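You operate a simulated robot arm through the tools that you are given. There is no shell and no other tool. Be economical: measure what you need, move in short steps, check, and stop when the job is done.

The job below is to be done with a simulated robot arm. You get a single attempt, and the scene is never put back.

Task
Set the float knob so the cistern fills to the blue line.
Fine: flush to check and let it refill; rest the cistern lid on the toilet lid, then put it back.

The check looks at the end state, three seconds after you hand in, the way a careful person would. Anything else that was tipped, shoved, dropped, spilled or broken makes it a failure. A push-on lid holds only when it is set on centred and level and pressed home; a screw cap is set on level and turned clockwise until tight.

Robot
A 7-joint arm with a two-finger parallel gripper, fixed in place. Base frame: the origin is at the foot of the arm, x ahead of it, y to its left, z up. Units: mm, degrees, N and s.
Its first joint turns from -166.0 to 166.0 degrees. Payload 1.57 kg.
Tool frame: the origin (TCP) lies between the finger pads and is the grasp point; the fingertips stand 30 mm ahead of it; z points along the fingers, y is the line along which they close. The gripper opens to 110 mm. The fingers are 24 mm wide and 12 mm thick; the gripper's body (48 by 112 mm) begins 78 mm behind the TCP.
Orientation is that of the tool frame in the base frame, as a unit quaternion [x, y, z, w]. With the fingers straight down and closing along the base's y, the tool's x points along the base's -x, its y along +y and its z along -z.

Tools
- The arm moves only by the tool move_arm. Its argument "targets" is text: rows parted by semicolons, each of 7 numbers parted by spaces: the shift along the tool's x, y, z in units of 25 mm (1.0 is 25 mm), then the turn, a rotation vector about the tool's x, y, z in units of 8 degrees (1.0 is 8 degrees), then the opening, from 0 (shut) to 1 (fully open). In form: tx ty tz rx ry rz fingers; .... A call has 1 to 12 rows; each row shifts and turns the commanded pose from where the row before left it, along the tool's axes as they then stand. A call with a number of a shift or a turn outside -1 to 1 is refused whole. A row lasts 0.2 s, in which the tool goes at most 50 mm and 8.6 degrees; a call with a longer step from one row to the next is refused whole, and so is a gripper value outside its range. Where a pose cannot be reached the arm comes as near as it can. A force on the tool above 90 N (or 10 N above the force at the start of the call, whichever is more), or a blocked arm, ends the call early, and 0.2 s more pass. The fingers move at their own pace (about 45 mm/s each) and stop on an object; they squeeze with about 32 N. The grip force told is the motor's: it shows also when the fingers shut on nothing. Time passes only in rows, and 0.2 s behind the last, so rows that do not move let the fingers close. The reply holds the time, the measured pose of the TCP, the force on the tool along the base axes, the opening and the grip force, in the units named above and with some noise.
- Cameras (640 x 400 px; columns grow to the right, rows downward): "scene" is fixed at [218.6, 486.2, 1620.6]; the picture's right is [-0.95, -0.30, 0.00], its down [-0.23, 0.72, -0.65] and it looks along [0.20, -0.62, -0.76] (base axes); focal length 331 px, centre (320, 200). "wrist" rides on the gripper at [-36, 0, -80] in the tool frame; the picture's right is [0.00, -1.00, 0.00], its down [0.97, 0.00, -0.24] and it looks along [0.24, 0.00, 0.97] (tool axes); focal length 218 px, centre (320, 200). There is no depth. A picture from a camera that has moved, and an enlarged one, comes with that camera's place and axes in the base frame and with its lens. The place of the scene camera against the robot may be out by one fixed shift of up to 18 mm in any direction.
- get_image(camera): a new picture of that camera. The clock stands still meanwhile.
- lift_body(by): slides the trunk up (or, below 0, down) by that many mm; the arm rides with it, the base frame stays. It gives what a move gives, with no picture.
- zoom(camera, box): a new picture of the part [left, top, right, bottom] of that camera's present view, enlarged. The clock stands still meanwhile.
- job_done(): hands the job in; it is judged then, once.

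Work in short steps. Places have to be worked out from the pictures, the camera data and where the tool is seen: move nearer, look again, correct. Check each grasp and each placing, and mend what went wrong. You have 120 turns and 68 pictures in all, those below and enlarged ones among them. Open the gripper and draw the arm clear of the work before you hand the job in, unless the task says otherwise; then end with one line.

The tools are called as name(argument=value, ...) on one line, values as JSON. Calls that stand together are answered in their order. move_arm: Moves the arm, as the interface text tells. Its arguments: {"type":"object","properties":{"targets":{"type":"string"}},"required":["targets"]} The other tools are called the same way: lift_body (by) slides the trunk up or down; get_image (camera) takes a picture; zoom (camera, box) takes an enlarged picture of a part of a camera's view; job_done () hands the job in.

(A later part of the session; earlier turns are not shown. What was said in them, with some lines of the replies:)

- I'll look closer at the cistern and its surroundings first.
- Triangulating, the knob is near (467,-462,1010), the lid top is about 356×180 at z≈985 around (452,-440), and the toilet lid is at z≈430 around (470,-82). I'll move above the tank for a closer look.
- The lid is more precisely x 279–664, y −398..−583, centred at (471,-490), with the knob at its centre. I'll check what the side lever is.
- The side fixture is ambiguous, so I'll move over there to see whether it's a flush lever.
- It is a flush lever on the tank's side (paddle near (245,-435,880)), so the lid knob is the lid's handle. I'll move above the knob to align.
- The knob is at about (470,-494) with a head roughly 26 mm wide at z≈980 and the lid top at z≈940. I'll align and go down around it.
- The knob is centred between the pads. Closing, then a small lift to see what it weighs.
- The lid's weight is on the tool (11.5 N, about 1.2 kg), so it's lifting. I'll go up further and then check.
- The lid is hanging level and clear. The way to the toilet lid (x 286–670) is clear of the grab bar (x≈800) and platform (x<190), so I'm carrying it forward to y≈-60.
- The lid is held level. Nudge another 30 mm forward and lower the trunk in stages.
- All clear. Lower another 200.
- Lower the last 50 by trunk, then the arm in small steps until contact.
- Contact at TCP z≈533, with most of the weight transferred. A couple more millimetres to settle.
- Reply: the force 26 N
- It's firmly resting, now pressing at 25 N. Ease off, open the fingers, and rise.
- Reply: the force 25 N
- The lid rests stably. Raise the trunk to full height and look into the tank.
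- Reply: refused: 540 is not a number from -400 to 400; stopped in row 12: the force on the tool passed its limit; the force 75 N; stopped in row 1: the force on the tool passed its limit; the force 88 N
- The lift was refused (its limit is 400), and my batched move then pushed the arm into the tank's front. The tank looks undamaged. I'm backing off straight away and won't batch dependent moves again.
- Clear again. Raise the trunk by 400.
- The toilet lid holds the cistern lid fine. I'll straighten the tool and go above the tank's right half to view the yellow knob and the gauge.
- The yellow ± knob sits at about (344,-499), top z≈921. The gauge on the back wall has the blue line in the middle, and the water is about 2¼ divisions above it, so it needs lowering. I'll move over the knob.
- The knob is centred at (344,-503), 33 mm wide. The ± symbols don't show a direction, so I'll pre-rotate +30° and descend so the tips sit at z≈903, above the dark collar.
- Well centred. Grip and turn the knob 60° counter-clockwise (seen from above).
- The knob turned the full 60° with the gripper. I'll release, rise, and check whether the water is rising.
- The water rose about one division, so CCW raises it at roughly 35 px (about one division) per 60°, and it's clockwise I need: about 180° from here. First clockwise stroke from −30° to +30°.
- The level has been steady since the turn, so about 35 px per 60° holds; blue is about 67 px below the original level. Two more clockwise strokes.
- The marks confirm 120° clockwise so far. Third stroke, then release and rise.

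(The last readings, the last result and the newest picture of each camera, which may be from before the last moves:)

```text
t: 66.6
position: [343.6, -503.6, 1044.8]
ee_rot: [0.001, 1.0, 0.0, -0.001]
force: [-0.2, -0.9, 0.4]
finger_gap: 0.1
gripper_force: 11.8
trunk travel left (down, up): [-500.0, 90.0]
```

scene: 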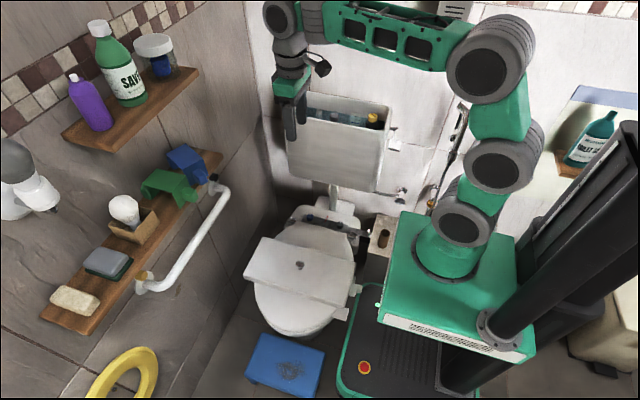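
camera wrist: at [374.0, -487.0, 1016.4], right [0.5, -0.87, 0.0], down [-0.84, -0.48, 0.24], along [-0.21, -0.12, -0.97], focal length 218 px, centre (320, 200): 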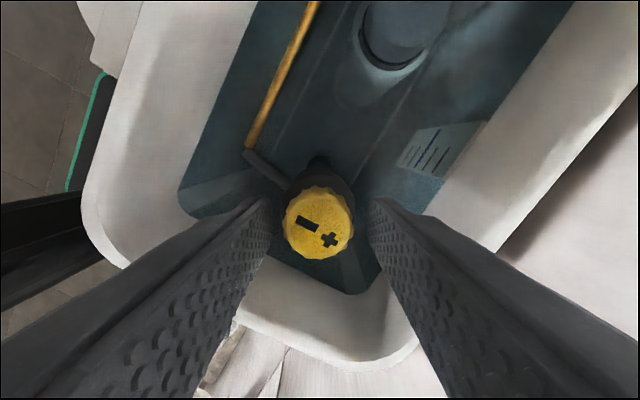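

Now the flush: move beside the tank above the paddle (≈(242,-440,870)) with the fingers shut.

move_arm(targets="0.8 0.5 0 0 0 0 0; 0.8 0.5 0 0 0 0 0; 0.8 0.5 0 0 0 0 0; 0.8 0.5 0 0 0 0 0; 0.85 0.52 0.3 0 0 0 0; 0 0 0.8 0 0 0 0; 0 0 0.8 0 0 0 0; 0 0 0 0 0 0 0")

zoom(camera="scene", box=[340, 85, 440, 165])

get_image(camera="wrist")

```text
t: 68.4
position: [239.3, -442.3, 997.6]
ee_rot: [0.002, 1.0, 0.0, 0.0]
force: [-0.7, -0.1, 0.2]
finger_gap: 0.1
gripper_force: 21.4
trunk travel left (down, up): [-500.0, 90.0]
```

```text
5.00 times, centred on (390, 125) of scene
camera zoom: at [218.6, 486.2, 1620.6], right [-0.95, -0.3, 0.0], down [-0.23, 0.72, -0.65], along [0.2, -0.62, -0.76], focal length 1655 px, centre (-30, 575)
```

zoom: 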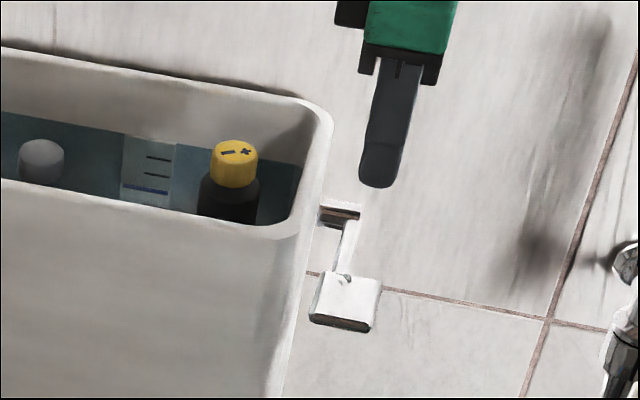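

```text
27 pictures are left
camera wrist: at [276.4, -441.0, 1077.0], right [0.0, -1.0, 0.0], down [-0.97, 0.0, 0.24], along [-0.24, 0.0, -0.97], focal length 218 px, centre (320, 200)
```

wrist: 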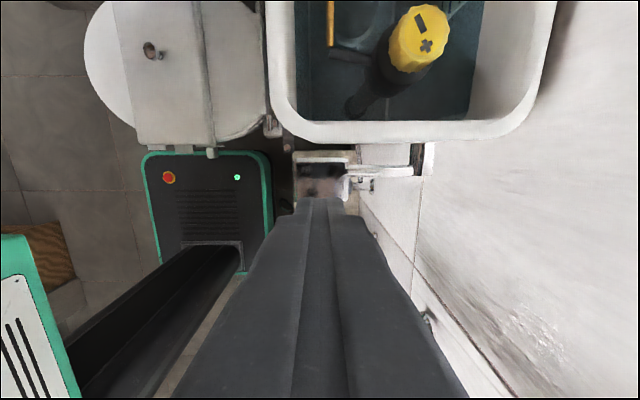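

The fingertip is right over the paddle (centre ≈ (244,-443)). Descend to just above it.

move_arm(targets="-0.12 0 0.7 0 0 0 0; 0 0 0.7 0 0 0 0; 0 0 0.7 0 0 0 0; 0 0 0.7 0 0 0 0; 0 0 0.6 0 0 0 0; 0 0 0 0 0 0 0")

zoom(camera="scene", box=[340, 85, 440, 165])

```text
t: 69.8
position: [243.3, -441.7, 912.7]
ee_rot: [0.002, 1.0, 0.0, -0.002]
force: [-0.9, 0.2, 0.7]
finger_gap: 0.0
gripper_force: 20.9
trunk travel left (down, up): [-500.0, 90.0]
```

```text
5.00 times, centred on (390, 125) of scene
camera zoom: at [218.6, 486.2, 1620.6], right [-0.95, -0.3, 0.0], down [-0.23, 0.72, -0.65], along [0.2, -0.62, -0.76], focal length 1655 px, centre (-30, 575)
```

zoom: 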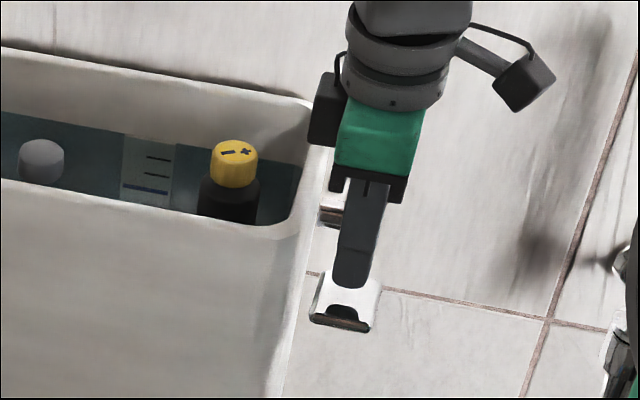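

Press down slowly 20 mm and read the force.

move_arm(targets="0 0 0.2 0 0 0 0; 0 0 0.2 0 0 0 0; 0 0 0.2 0 0 0 0; 0 0 0.2 0 0 0 0; 0 0 0 0 0 0 0")

```text
t: 71.0
position: [244.1, -441.5, 890.8]
ee_rot: [0.002, 1.0, -0.002, -0.001]
force: [0.6, 0.5, 3.6]
finger_gap: 0.2
gripper_force: 21.6
trunk travel left (down, up): [-500.0, 90.0]
```

Light contact at about 3.6 N. Press further.

move_arm(targets="0 0 0.25 0 0 0 0; 0 0 0.25 0 0 0 0; 0 0 0.25 0 0 0 0; 0 0 0.25 0 0 0 0; 0 0 0 0 0 0 0; 0 0 0 0 0 0 0")

zoom(camera="scene", box=[340, 85, 440, 165])

```text
t: 72.4
position: [243.2, -440.2, 867.2]
ee_rot: [0.002, 1.0, -0.001, -0.001]
force: [-0.8, -2.9, 6.5]
finger_gap: 0.3
gripper_force: 21.3
trunk travel left (down, up): [-500.0, 90.0]
```

```text
5.00 times, centred on (390, 125) of scene
camera zoom: at [218.6, 486.2, 1620.6], right [-0.95, -0.3, 0.0], down [-0.23, 0.72, -0.65], along [0.2, -0.62, -0.76], focal length 1655 px, centre (-30, 575)
```

zoom: 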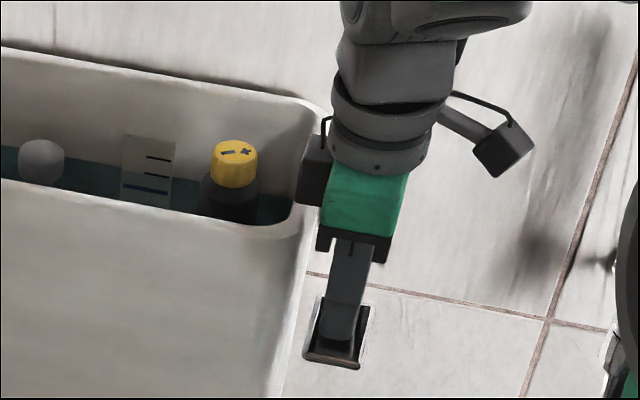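

It's flushing (the water is dropping). Hold briefly, then let the lever up.

move_arm(targets="0 0 0 0 0 0 0; 0 0 0 0 0 0 0; 0 0 0 0 0 0 0; 0 0 0 0 0 0 0; 0 0 0 0 0 0 0; 0 0 0 0 0 0 0; 0 0 0 0 0 0 0; 0 0 0 0 0 0 0")

move_arm(targets="0 0 -0.4 0 0 0 0; 0 0 -0.6 0 0 0 0; 0 0 -0.8 0 0 0 0; 0 0 -1 0 0 0 0; 0 0 -1 0 0 0 0; 0 0 -1 0 0 0 0; 0 0 -1 0 0 0 0; 0 0 -1 0 0 0 0")

zoom(camera="scene", box=[340, 85, 440, 165])

```text
t: 74.2
position: [244.2, -440.9, 866.9]
ee_rot: [0.001, 1.0, 0.0, 0.0]
force: [-0.2, 0.6, 5.0]
finger_gap: 0.0
gripper_force: 21.1
trunk travel left (down, up): [-500.0, 90.0]
```

```text
t: 76.0
position: [243.0, -440.8, 1036.1]
ee_rot: [0.002, 1.0, 0.0, -0.001]
force: [-1.0, -0.1, 0.0]
finger_gap: 0.2
gripper_force: 21.4
trunk travel left (down, up): [-500.0, 90.0]
```

```text
5.00 times, centred on (390, 125) of scene
camera zoom: at [218.6, 486.2, 1620.6], right [-0.95, -0.3, 0.0], down [-0.23, 0.72, -0.65], along [0.2, -0.62, -0.76], focal length 1655 px, centre (-30, 575)
```

zoom: 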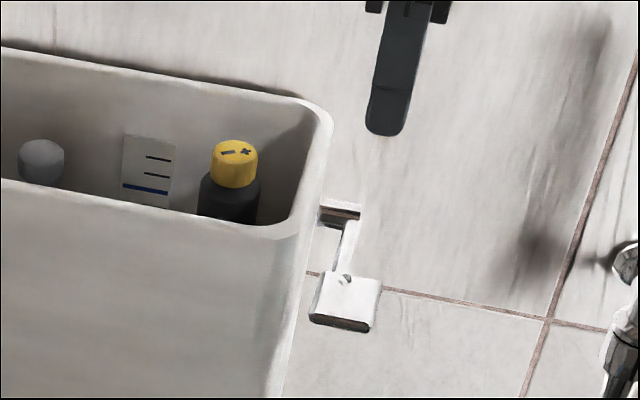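

The tank is emptied and the lever is back up. While it refills I'll move to a viewing pose above the tank.

move_arm(targets="-0.7 0 -0.4 0 0 0 0; -0.7 0 -0.4 0 0 0 0; -0.7 0 -0.4 0 0 0 0; -0.7 0 -0.4 0 0 0 0; -0.7 0 0 0 0 0 0; -0.7 0 0 0 0 0 0; -0.7 0 0 0 0 0 0; 0 0 0 0 0 0 0; 0 0 0 0 0 0 0; 0 0 0 0 0 0 0; 0 0 0 0 0 0 0; 0 0 0 0 0 0 0")

move_arm(targets="0 0 0 0 0 0 0; 0 0 0 0 0 0 0; 0 0 0 0 0 0 0; 0 0 0 0 0 0 0; 0 0 0 0 0 0 0; 0 0 0 0 0 0 0; 0 0 0 0 0 0 0; 0 0 0 0 0 0 0; 0 0 0 0 0 0 0; 0 0 0 0 0 0 0; 0 0 0 0 0 0 0; 0 0 0 0 0 0 0")

move_arm(targets="0 0 0 0 0 0 0; 0 0 0 0 0 0 0; 0 0 0 0 0 0 0; 0 0 0 0 0 0 0; 0 0 0 0 0 0 0; 0 0 0 0 0 0 0; 0 0 0 0 0 0 0; 0 0 0 0 0 0 0; 0 0 0 0 0 0 0; 0 0 0 0 0 0 0; 0 0 0 0 0 0 0; 0 0 0 0 0 0 0")

get_image(camera="wrist")

zoom(camera="scene", box=[340, 100, 400, 140])

```text
t: 78.6
position: [365.9, -441.6, 1076.4]
ee_rot: [0.002, 1.0, 0.0, -0.001]
force: [0.4, 0.5, 1.7]
finger_gap: 0.0
gripper_force: 21.0
trunk travel left (down, up): [-500.0, 90.0]
```

```text
t: 81.2
position: [366.5, -440.5, 1077.6]
ee_rot: [0.002, 1.0, 0.001, -0.001]
force: [-0.1, -0.2, 0.0]
finger_gap: 0.0
gripper_force: 21.6
trunk travel left (down, up): [-500.0, 90.0]
```

```text
t: 83.8
position: [365.0, -443.3, 1077.0]
ee_rot: [0.002, 1.0, 0.0, -0.001]
force: [-0.6, -0.4, -0.1]
finger_gap: 0.1
gripper_force: 21.8
trunk travel left (down, up): [-500.0, 90.0]
```

```text
23 pictures are left
camera wrist: at [402.0, -441.5, 1156.5], right [0.0, -1.0, 0.0], down [-0.97, 0.0, 0.24], along [-0.24, 0.0, -0.97], focal length 218 px, centre (320, 200)
```

wrist: 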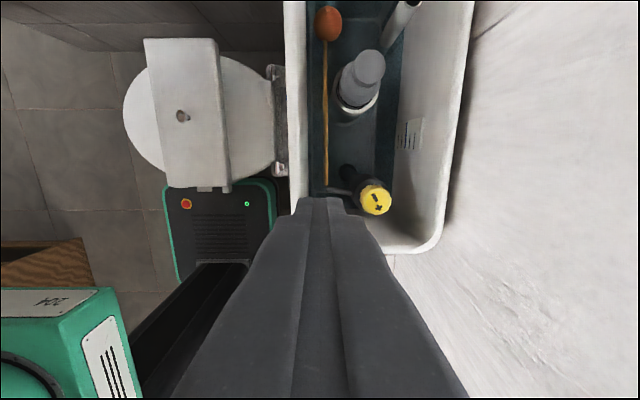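

```text
10.00 times, centred on (370, 120) of scene
camera zoom: at [218.6, 486.2, 1620.6], right [-0.95, -0.3, 0.0], down [-0.23, 0.72, -0.65], along [0.2, -0.62, -0.76], focal length 3310 px, centre (-180, 1000)
```

zoom: 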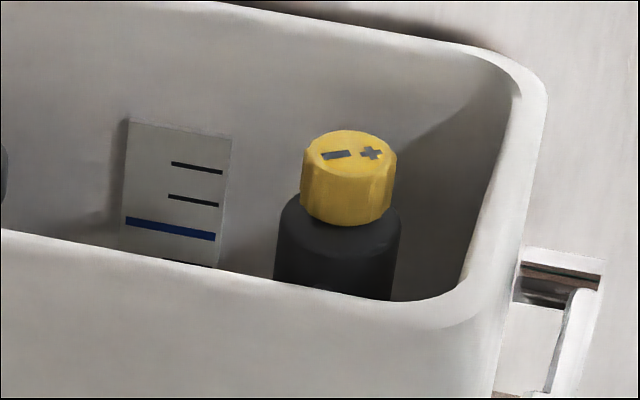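

Still refilling. Wait some more.

move_arm(targets="0 0 0 0 0 0 0; 0 0 0 0 0 0 0; 0 0 0 0 0 0 0; 0 0 0 0 0 0 0; 0 0 0 0 0 0 0; 0 0 0 0 0 0 0; 0 0 0 0 0 0 0; 0 0 0 0 0 0 0; 0 0 0 0 0 0 0; 0 0 0 0 0 0 0; 0 0 0 0 0 0 0; 0 0 0 0 0 0 0")

move_arm(targets="0 0 0 0 0 0 0; 0 0 0 0 0 0 0; 0 0 0 0 0 0 0; 0 0 0 0 0 0 0; 0 0 0 0 0 0 0; 0 0 0 0 0 0 0; 0 0 0 0 0 0 0; 0 0 0 0 0 0 0; 0 0 0 0 0 0 0; 0 0 0 0 0 0 0; 0 0 0 0 0 0 0; 0 0 0 0 0 0 0")

move_arm(targets="0 0 0 0 0 0 0; 0 0 0 0 0 0 0; 0 0 0 0 0 0 0; 0 0 0 0 0 0 0; 0 0 0 0 0 0 0; 0 0 0 0 0 0 0; 0 0 0 0 0 0 0; 0 0 0 0 0 0 0; 0 0 0 0 0 0 0; 0 0 0 0 0 0 0; 0 0 0 0 0 0 0; 0 0 0 0 0 0 0")

move_arm(targets="0 0 0 0 0 0 0; 0 0 0 0 0 0 0; 0 0 0 0 0 0 0; 0 0 0 0 0 0 0; 0 0 0 0 0 0 0; 0 0 0 0 0 0 0; 0 0 0 0 0 0 0; 0 0 0 0 0 0 0; 0 0 0 0 0 0 0; 0 0 0 0 0 0 0; 0 0 0 0 0 0 0; 0 0 0 0 0 0 0")

zoom(camera="wrist", box=[360, 95, 450, 165])

zoom(camera="scene", box=[340, 100, 400, 140])

```text
t: 86.4
position: [367.1, -441.6, 1077.1]
ee_rot: [0.002, 1.0, 0.0, -0.001]
force: [0.6, 0.4, -0.2]
finger_gap: 0.0
gripper_force: 21.0
trunk travel left (down, up): [-500.0, 90.0]
```

```text
t: 89.0
position: [366.3, -442.8, 1076.7]
ee_rot: [0.001, 1.0, -0.001, -0.001]
force: [-1.1, -1.0, -0.4]
finger_gap: 0.0
gripper_force: 21.0
trunk travel left (down, up): [-500.0, 90.0]
```

```text
t: 91.6
position: [364.9, -440.8, 1076.0]
ee_rot: [0.002, 1.0, 0.0, 0.0]
force: [-0.1, -1.1, 0.4]
finger_gap: 0.3
gripper_force: 21.3
trunk travel left (down, up): [-500.0, 90.0]
```

```text
t: 94.2
position: [367.0, -441.8, 1075.5]
ee_rot: [0.001, 1.0, 0.0, -0.001]
force: [-0.1, 0.0, -0.3]
finger_gap: 0.0
gripper_force: 21.9
trunk travel left (down, up): [-500.0, 90.0]
```

```text
5.71 times, centred on (405, 130) of wrist
camera zoom: at [402.0, -441.5, 1156.5], right [0.0, -1.0, 0.0], down [-0.97, 0.0, 0.24], along [-0.24, 0.0, -0.97], focal length 1247 px, centre (-166, 600)
```

zoom: 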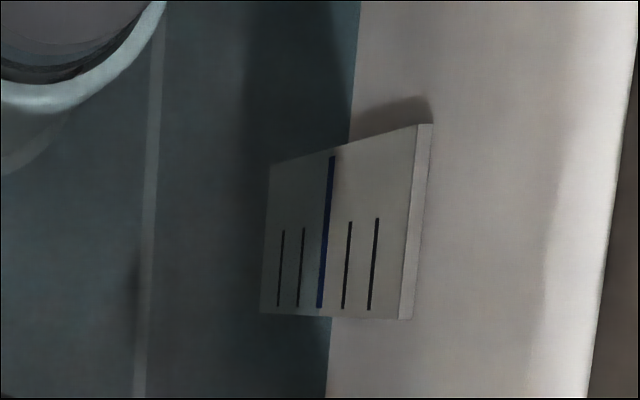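

```text
10.00 times, centred on (370, 120) of scene
camera zoom: at [218.6, 486.2, 1620.6], right [-0.95, -0.3, 0.0], down [-0.23, 0.72, -0.65], along [0.2, -0.62, -0.76], focal length 3310 px, centre (-180, 1000)
```

zoom: 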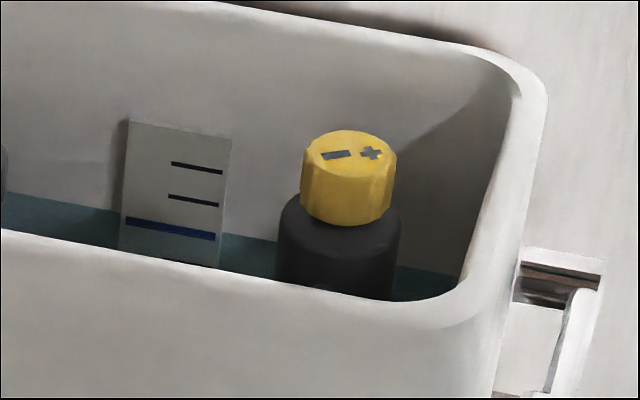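

The level is now right at the blue line. I'll wait and confirm it has stopped.

move_arm(targets="0 0 0 0 0 0 0; 0 0 0 0 0 0 0; 0 0 0 0 0 0 0; 0 0 0 0 0 0 0; 0 0 0 0 0 0 0; 0 0 0 0 0 0 0; 0 0 0 0 0 0 0; 0 0 0 0 0 0 0; 0 0 0 0 0 0 0; 0 0 0 0 0 0 0; 0 0 0 0 0 0 0; 0 0 0 0 0 0 0")

move_arm(targets="0 0 0 0 0 0 0; 0 0 0 0 0 0 0; 0 0 0 0 0 0 0; 0 0 0 0 0 0 0; 0 0 0 0 0 0 0; 0 0 0 0 0 0 0; 0 0 0 0 0 0 0; 0 0 0 0 0 0 0; 0 0 0 0 0 0 0; 0 0 0 0 0 0 0; 0 0 0 0 0 0 0; 0 0 0 0 0 0 0")

zoom(camera="wrist", box=[390, 110, 430, 155])

zoom(camera="scene", box=[340, 105, 370, 135])

```text
t: 96.8
position: [365.2, -442.5, 1076.4]
ee_rot: [0.001, 1.0, 0.0, -0.002]
force: [-0.5, -0.3, 0.3]
finger_gap: 0.1
gripper_force: 21.3
trunk travel left (down, up): [-500.0, 90.0]
```

```text
t: 99.4
position: [366.3, -443.1, 1076.9]
ee_rot: [0.002, 1.0, 0.0, -0.001]
force: [-0.6, -0.6, -0.5]
finger_gap: 0.0
gripper_force: 21.3
trunk travel left (down, up): [-500.0, 90.0]
```

```text
8.89 times, centred on (410, 132) of wrist
camera zoom: at [402.0, -441.5, 1156.5], right [0.0, -1.0, 0.0], down [-0.97, 0.0, 0.24], along [-0.24, 0.0, -0.97], focal length 1940 px, centre (-480, 800)
```

zoom: 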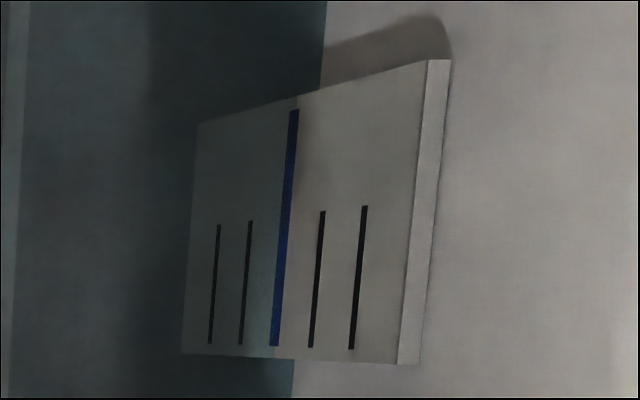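

```text
13.33 times, centred on (355, 120) of scene
camera zoom: at [218.6, 486.2, 1620.6], right [-0.95, -0.3, 0.0], down [-0.23, 0.72, -0.65], along [0.2, -0.62, -0.76], focal length 4414 px, centre (-147, 1267)
```

zoom: 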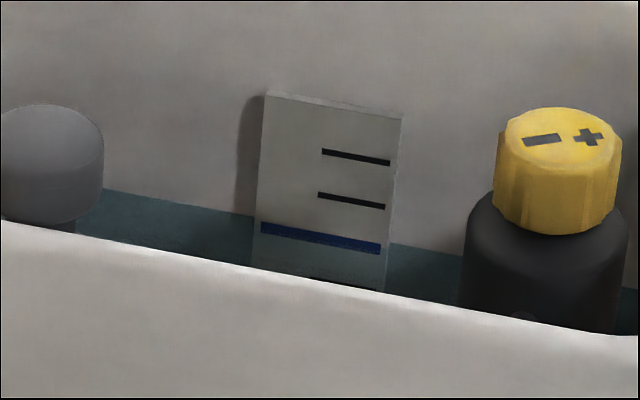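

The level is stable and sits on the blue line. Now go back for the lid: move over the toilet lid, still high.

move_arm(targets="-0.375 0.9 0 0 0 0 0.5; -0.375 1 0 0 0 0 0.5; -0.375 1 0 0 0 0 0.5; -0.375 1 0 0 0 0 0.5; -0.375 1 0 0 0 0 0.5; -0.375 1 0 0 0 0 0.5; -0.375 1 0 0 0 0 0.5; -0.375 1 0 0 0 0 0.5; -0.375 1 0 0 0 0 0.5; -0.375 1 0 0 0 0 0.5; -0.375 1 0 0 0 0 0.5; -0.375 1 0 0 0 0 0.5")

move_arm(targets="0 1 0 0 0 0 0.5; 0 1 0 0 0 0 0.5; 0 1 0 0 0 0 0.5; 0 0 0 0 0 0 0.5")

```text
t: 102.0
position: [479.8, -143.0, 1077.0]
ee_rot: [0.002, 1.0, 0.0, -0.001]
force: [0.6, -0.2, 0.8]
finger_gap: 54.8
gripper_force: 0.1
trunk travel left (down, up): [-500.0, 90.0]
```

```text
t: 103.0
position: [481.2, -66.8, 1076.8]
ee_rot: [0.002, 1.0, 0.0, 0.0]
force: [-0.1, 1.5, 0.2]
finger_gap: 55.0
gripper_force: 0.0
trunk travel left (down, up): [-500.0, 90.0]
```

In position above the resting lid. Lower the trunk by 400.

lift_body(by=-400)

get_image(camera="wrist")

```text
t: 106.9
position: [481.4, -67.0, 677.1]
ee_rot: [0.001, 1.0, 0.001, 0.0]
force: [0.2, 0.2, 0.2]
finger_gap: 55.1
gripper_force: 0.1
trunk travel left (down, up): [-100.0, 490.0]
```

```text
17 pictures are left
camera wrist: at [517.3, -67.0, 757.0], right [0.0, -1.0, 0.0], down [-0.97, 0.0, 0.24], along [-0.24, 0.0, -0.97], focal length 218 px, centre (320, 200)
```

wrist: 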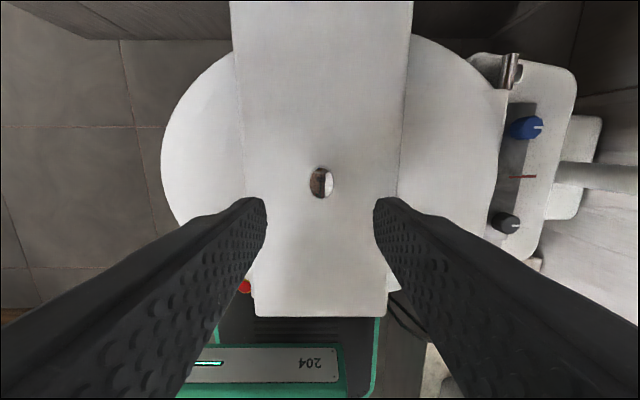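

The lid lies square, knob at (479.6,-69). Lower the trunk 90 more.

lift_body(by=-90)

```text
t: 108.1
position: [481.7, -67.7, 587.4]
ee_rot: [0.002, 1.0, 0.0, -0.001]
force: [0.1, 0.5, 0.3]
finger_gap: 55.2
gripper_force: 0.2
trunk travel left (down, up): [-10.0, 580.0]
```

move_arm(targets="0.08 -0.06 0.5 0 0 -0.02 0.5; 0 0 0.5 0 0 0 0.5; 0 0 0.5 0 0 0 0.5; 0 0 0.4 0 0 0 0.5; 0 0 0.3 0 0 0 0.5; 0 0 0 0 0 0 0.5")

get_image(camera="wrist")

```text
t: 109.5
position: [479.0, -70.2, 532.6]
ee_rot: [0.0, 1.0, 0.0, -0.001]
force: [-0.7, 0.9, 0.3]
finger_gap: 55.0
gripper_force: 0.1
trunk travel left (down, up): [-10.0, 580.0]
```

```text
16 pictures are left
camera wrist: at [515.6, -69.5, 612.0], right [0.0, -1.0, 0.0], down [-0.97, 0.0, 0.24], along [-0.24, 0.0, -0.97], focal length 218 px, centre (320, 200)
```

wrist: 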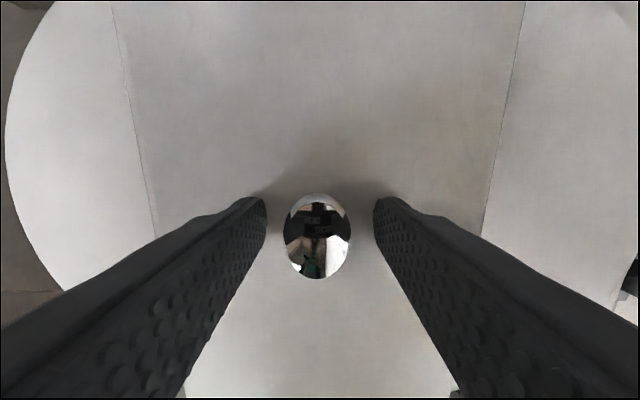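

Centred to about 1 mm. Grip, then lift a little.

move_arm(targets="0 0.05 0 0 0 0 0.5; 0 0 0 0 0 0 0.1; 0 0 0 0 0 0 0; 0 0 0 0 0 0 0; 0 0 0 0 0 0 0; 0 0 0 0 0 0 0")

move_arm(targets="0 0 -0.2 0 0 0 0; 0 0 -0.4 0 0 0 0; 0 0 -0.5 0 0 0 0; 0 0 -0.5 0 0 0 0; 0 0 -0.4 0 0 0 0; 0 0 0 0 0 0 0")

```text
t: 110.9
position: [480.2, -69.4, 532.1]
ee_rot: [0.0, 1.0, 0.0, -0.001]
force: [0.8, -3.3, 0.7]
finger_gap: 29.3
gripper_force: 31.8
trunk travel left (down, up): [-10.0, 580.0]
```

```text
t: 112.3
position: [479.1, -67.2, 581.2]
ee_rot: [0.0, 1.0, 0.001, -0.001]
force: [-0.7, -0.2, -10.8]
finger_gap: 29.3
gripper_force: 31.6
trunk travel left (down, up): [-10.0, 580.0]
```

Lid held (10.8 N). Raise the trunk in two stages.

lift_body(by=300)

lift_body(by=190)

get_image(camera="scene")

```text
t: 115.3
position: [480.4, -67.9, 881.8]
ee_rot: [0.0, 1.0, 0.0, -0.002]
force: [0.0, -0.3, -10.9]
finger_gap: 29.2
gripper_force: 31.8
trunk travel left (down, up): [-310.0, 280.0]
```

```text
t: 117.4
position: [480.5, -68.1, 1070.9]
ee_rot: [0.0, 1.0, -0.001, -0.002]
force: [-0.1, 0.6, -10.4]
finger_gap: 29.2
gripper_force: 31.5
trunk travel left (down, up): [-500.0, 90.0]
```

```text
15 pictures are left
```

scene: 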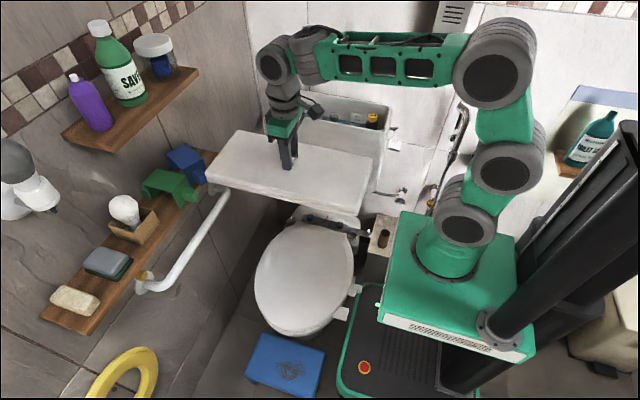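

Level and secure. Carry it back toward the tank, first half.

move_arm(targets="0.04 -0.2 0 0 0 0 0; 0.04 -0.4 0 0 0 0 0; 0.04 -0.6 0 0 0 0 0; 0.04 -0.7 0 0 0 0 0; 0.04 -0.8 0 0 0 0 0; 0.04 -0.8 0 0 0 0 0; 0.04 -0.8 0 0 0 0 0; 0.04 -0.8 0 0 0 0 0; 0.04 -0.8 0 0 0 0 0; 0.04 -0.8 0 0 0 0 0; 0.04 -0.8 0 0 0 0 0; 0.04 -0.8 0 0 0 0 0")

move_arm(targets="0 -0.8 0 0 0 0 0; 0 -0.8 0 0 0 0 0; 0 -0.8 0 0 0 0 0; 0 -0.8 0 0 0 0 0; 0 -0.8 0 0 0 0 0; 0 -0.8 0 0 0 0 0; 0 -0.8 0 0 0 0 0; 0 -0.8 0 0 0 0 0; 0 -0.7 0 0 0 0 0; 0 -0.5 0 0 0 0 0; 0 -0.3 0 0 0 0 0; 0 0 0 0 0 0 0")

```text
t: 120.0
position: [468.8, -274.7, 1072.1]
ee_rot: [0.001, 1.0, 0.0, -0.002]
force: [0.6, -0.6, -10.2]
finger_gap: 29.3
gripper_force: 32.2
trunk travel left (down, up): [-500.0, 90.0]
```

```text
t: 122.6
position: [466.8, -474.2, 1070.9]
ee_rot: [0.0, 1.0, 0.001, -0.001]
force: [-0.1, 1.2, -10.7]
finger_gap: 29.2
gripper_force: 32.2
trunk travel left (down, up): [-500.0, 90.0]
```

About 21 mm more in y, then down to roughly 15–20 mm above the seat and look.

move_arm(targets="0 -0.4 0 0 0 0 0; -0.02 -0.44 0 0 0 0 0; 0 0 0.4 0 0 0 0; 0 0 0.5 0 0 0 0; 0 0 0.5 0 0 0 0; 0 0 0.4 0 0 0 0; 0 0 0.2 0 0 0 0; 0 0 0 0 0 0 0; 0 0 0 0 0 0 0")

get_image(camera="wrist")

zoom(camera="scene", box=[260, 50, 420, 150])

```text
t: 124.6
position: [466.9, -494.0, 1023.0]
ee_rot: [0.0, 1.0, 0.0, -0.003]
force: [-0.1, -0.4, -10.8]
finger_gap: 29.3
gripper_force: 32.4
trunk travel left (down, up): [-500.0, 90.0]
```

```text
14 pictures are left
camera wrist: at [504.1, -493.4, 1101.6], right [0.0, -1.0, 0.0], down [-0.97, 0.0, 0.24], along [-0.24, 0.0, -0.97], focal length 218 px, centre (320, 200)
```

wrist: 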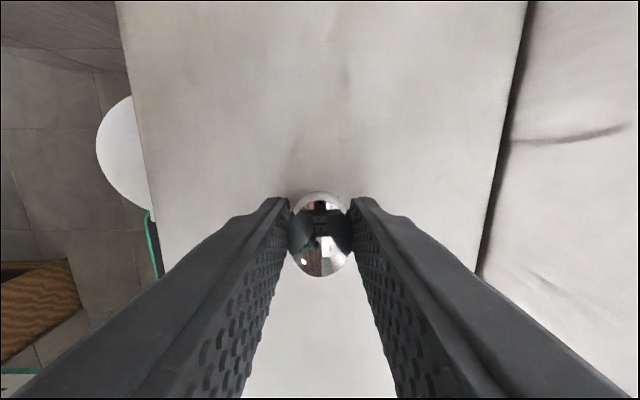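

```text
4.00 times, centred on (340, 100) of scene
camera zoom: at [218.6, 486.2, 1620.6], right [-0.95, -0.3, 0.0], down [-0.23, 0.72, -0.65], along [0.2, -0.62, -0.76], focal length 1324 px, centre (240, 600)
```

zoom: 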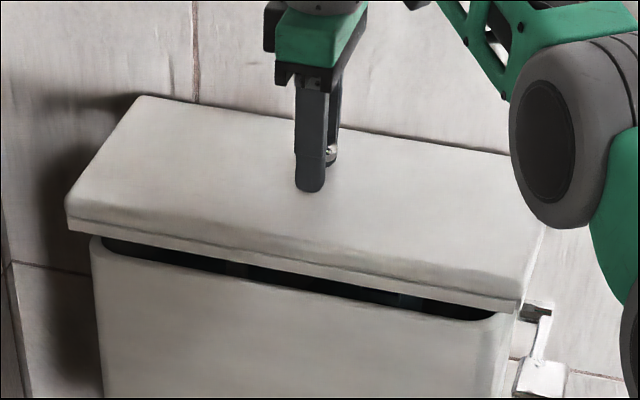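

Well aligned with the tank. Lower gently with small tweaks toward TCP (468.3,-495.3).

move_arm(targets="-0.04 -0.04 0.3 0 0 0 0; 0 0 0.3 0 0 0 0; 0 0 0.3 0 0 0 0; 0 0 0.2 0 0 0 0; 0 0 0.15 0 0 0 0; 0 0 0.1 0 0 0 0; 0 0 0 0 0 0 0; 0 0 0 0 0 0 0")

```text
t: 126.4
position: [468.0, -494.7, 987.1]
ee_rot: [-0.001, 1.0, 0.0, -0.001]
force: [0.3, -0.8, -9.7]
finger_gap: 29.4
gripper_force: 32.3
trunk travel left (down, up): [-500.0, 90.0]
```

move_arm(targets="0 0 0.05 0 0 0 0; 0 0 0.05 0 0 0 0; 0 0 0.04 0 0 0 0; 0 0 0 0 0 0 0; 0 0 0 0 0 0 0")

```text
t: 127.6
position: [469.2, -494.9, 984.3]
ee_rot: [0.0, 1.0, 0.0, -0.002]
force: [-0.2, -0.1, -11.5]
finger_gap: 29.6
gripper_force: 32.2
trunk travel left (down, up): [-500.0, 90.0]
```

Still hanging; a few more millimetres.

move_arm(targets="0 0 0.05 0 0 0 0; 0 0 0.04 0 0 0 0; 0 0 0 0 0 0 0; 0 0 0 0 0 0 0")

```text
t: 128.6
position: [468.9, -493.8, 983.6]
ee_rot: [-0.001, 1.0, -0.002, 0.001]
force: [4.1, 0.0, 1.7]
finger_gap: 29.4
gripper_force: 31.9
trunk travel left (down, up): [-500.0, 90.0]
```

Seated at the original height (983.5), with the weight off the tool. Check the seat before releasing.

zoom(camera="scene", box=[260, 50, 420, 150])

```text
4.00 times, centred on (340, 100) of scene
camera zoom: at [218.6, 486.2, 1620.6], right [-0.95, -0.3, 0.0], down [-0.23, 0.72, -0.65], along [0.2, -0.62, -0.76], focal length 1324 px, centre (240, 600)
```

zoom: 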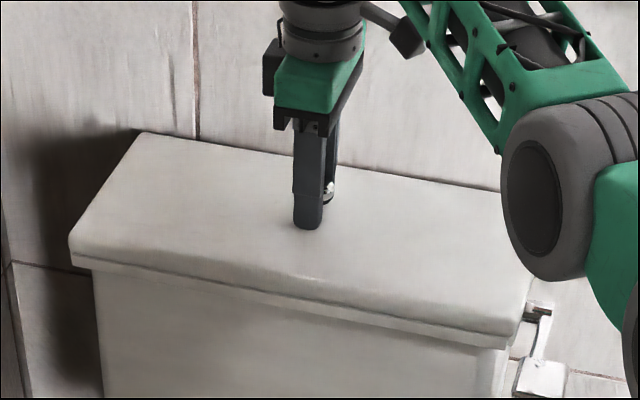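

The lid is closed all round. Release (slowly at first), then rise straight up.

move_arm(targets="0 0 0 0 0 0 0.28; 0 0 0 0 0 0 0.35; 0 0 0 0 0 0 0.45; 0 0 0 0 0 0 0.5; 0 0 0 0 0 0 0.5")

move_arm(targets="0 0 -0.4 0 0 0 0.5; 0 0 -0.8 0 0 0 0.5; 0 0 -1 0 0 0 0.5; 0 0 -1 0 0 0 0.5; 0 0 -1 0 0 0 0.5; 0 0 -1 0 0 0 0.5")

get_image(camera="wrist")

zoom(camera="scene", box=[270, 70, 430, 170])

```text
t: 129.8
position: [468.6, -494.9, 982.8]
ee_rot: [0.001, 1.0, 0.0, -0.001]
force: [-0.3, -0.5, 0.0]
finger_gap: 54.9
gripper_force: 0.2
trunk travel left (down, up): [-500.0, 90.0]
```

```text
t: 131.2
position: [467.3, -493.5, 1103.9]
ee_rot: [0.0, 1.0, 0.0, -0.001]
force: [0.0, -1.1, 0.5]
finger_gap: 54.8
gripper_force: 0.0
out of reach, approached as far as the arm can: row 6
trunk travel left (down, up): [-500.0, 90.0]
```

```text
11 pictures are left
camera wrist: at [503.4, -493.0, 1184.2], right [0.0, -1.0, 0.0], down [-0.97, 0.0, 0.24], along [-0.24, 0.0, -0.97], focal length 218 px, centre (320, 200)
```

wrist: 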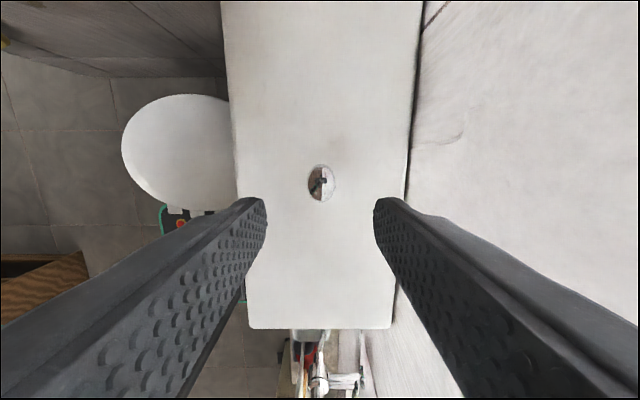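

```text
4.00 times, centred on (350, 120) of scene
camera zoom: at [218.6, 486.2, 1620.6], right [-0.95, -0.3, 0.0], down [-0.23, 0.72, -0.65], along [0.2, -0.62, -0.76], focal length 1324 px, centre (200, 520)
```

zoom: 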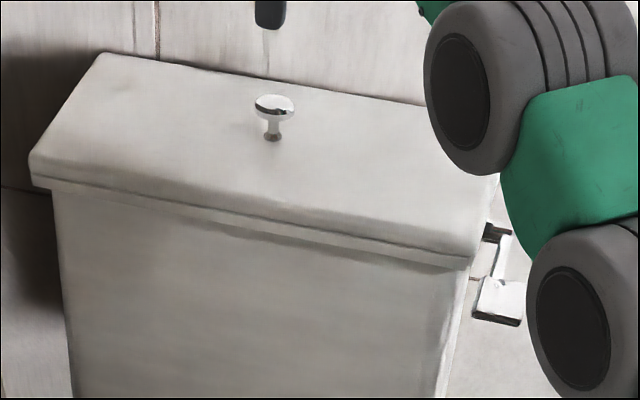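

The lid sits as it did originally (the knob and corners fall on the same pixels). Draw the arm clear.

move_arm(targets="0 0.8 0 0 0 0 0.5; 0.2 1 0 0 0 0 0.5; 0.2 1 0 0 0 0 0.5; 0.2 1 0 0 0 0 0.5; 0.2 1 0 0 0 0 0.5; 0.2 1 0 0 0 0 0.5; 0.2 1 0 0 0 0 0.5; 0.2 1 0 0 0 0 0.5; 0.2 1 0 0 0 0 0.5; 0.2 1 0 0 0 0 0.5; 0.2 1 0 0 0 0 0.5; 0 0 0 0 0 0 0.5")

get_image(camera="scene")

```text
t: 133.8
position: [435.6, -242.3, 1109.0]
ee_rot: [0.0, 1.0, 0.001, -0.001]
force: [0.2, 0.2, 0.1]
finger_gap: 54.7
gripper_force: 0.0
out of reach, approached as far as the arm can: row 1, 2, 3
trunk travel left (down, up): [-500.0, 90.0]
```

```text
9 pictures are left
```

scene: 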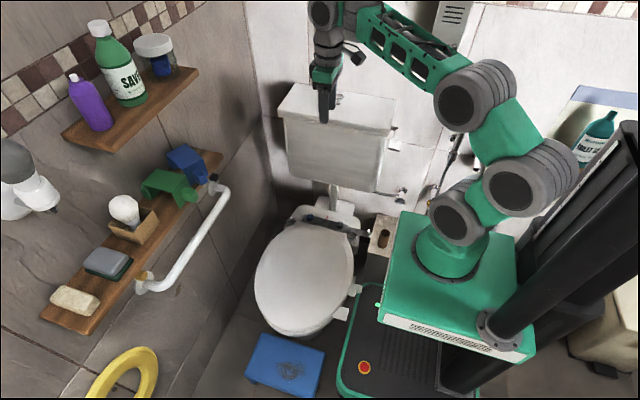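

The scene matches the start, the lid is seated and the arm is clear, so I'm handing in.

job_done()

```text
The job is handed in.
```

I turned the float knob down until the cistern, flushed and refilled, stopped at the blue line, and the lid is back on as it was; the arm bumped the tank front once (about 86 N), leaving no visible damage.
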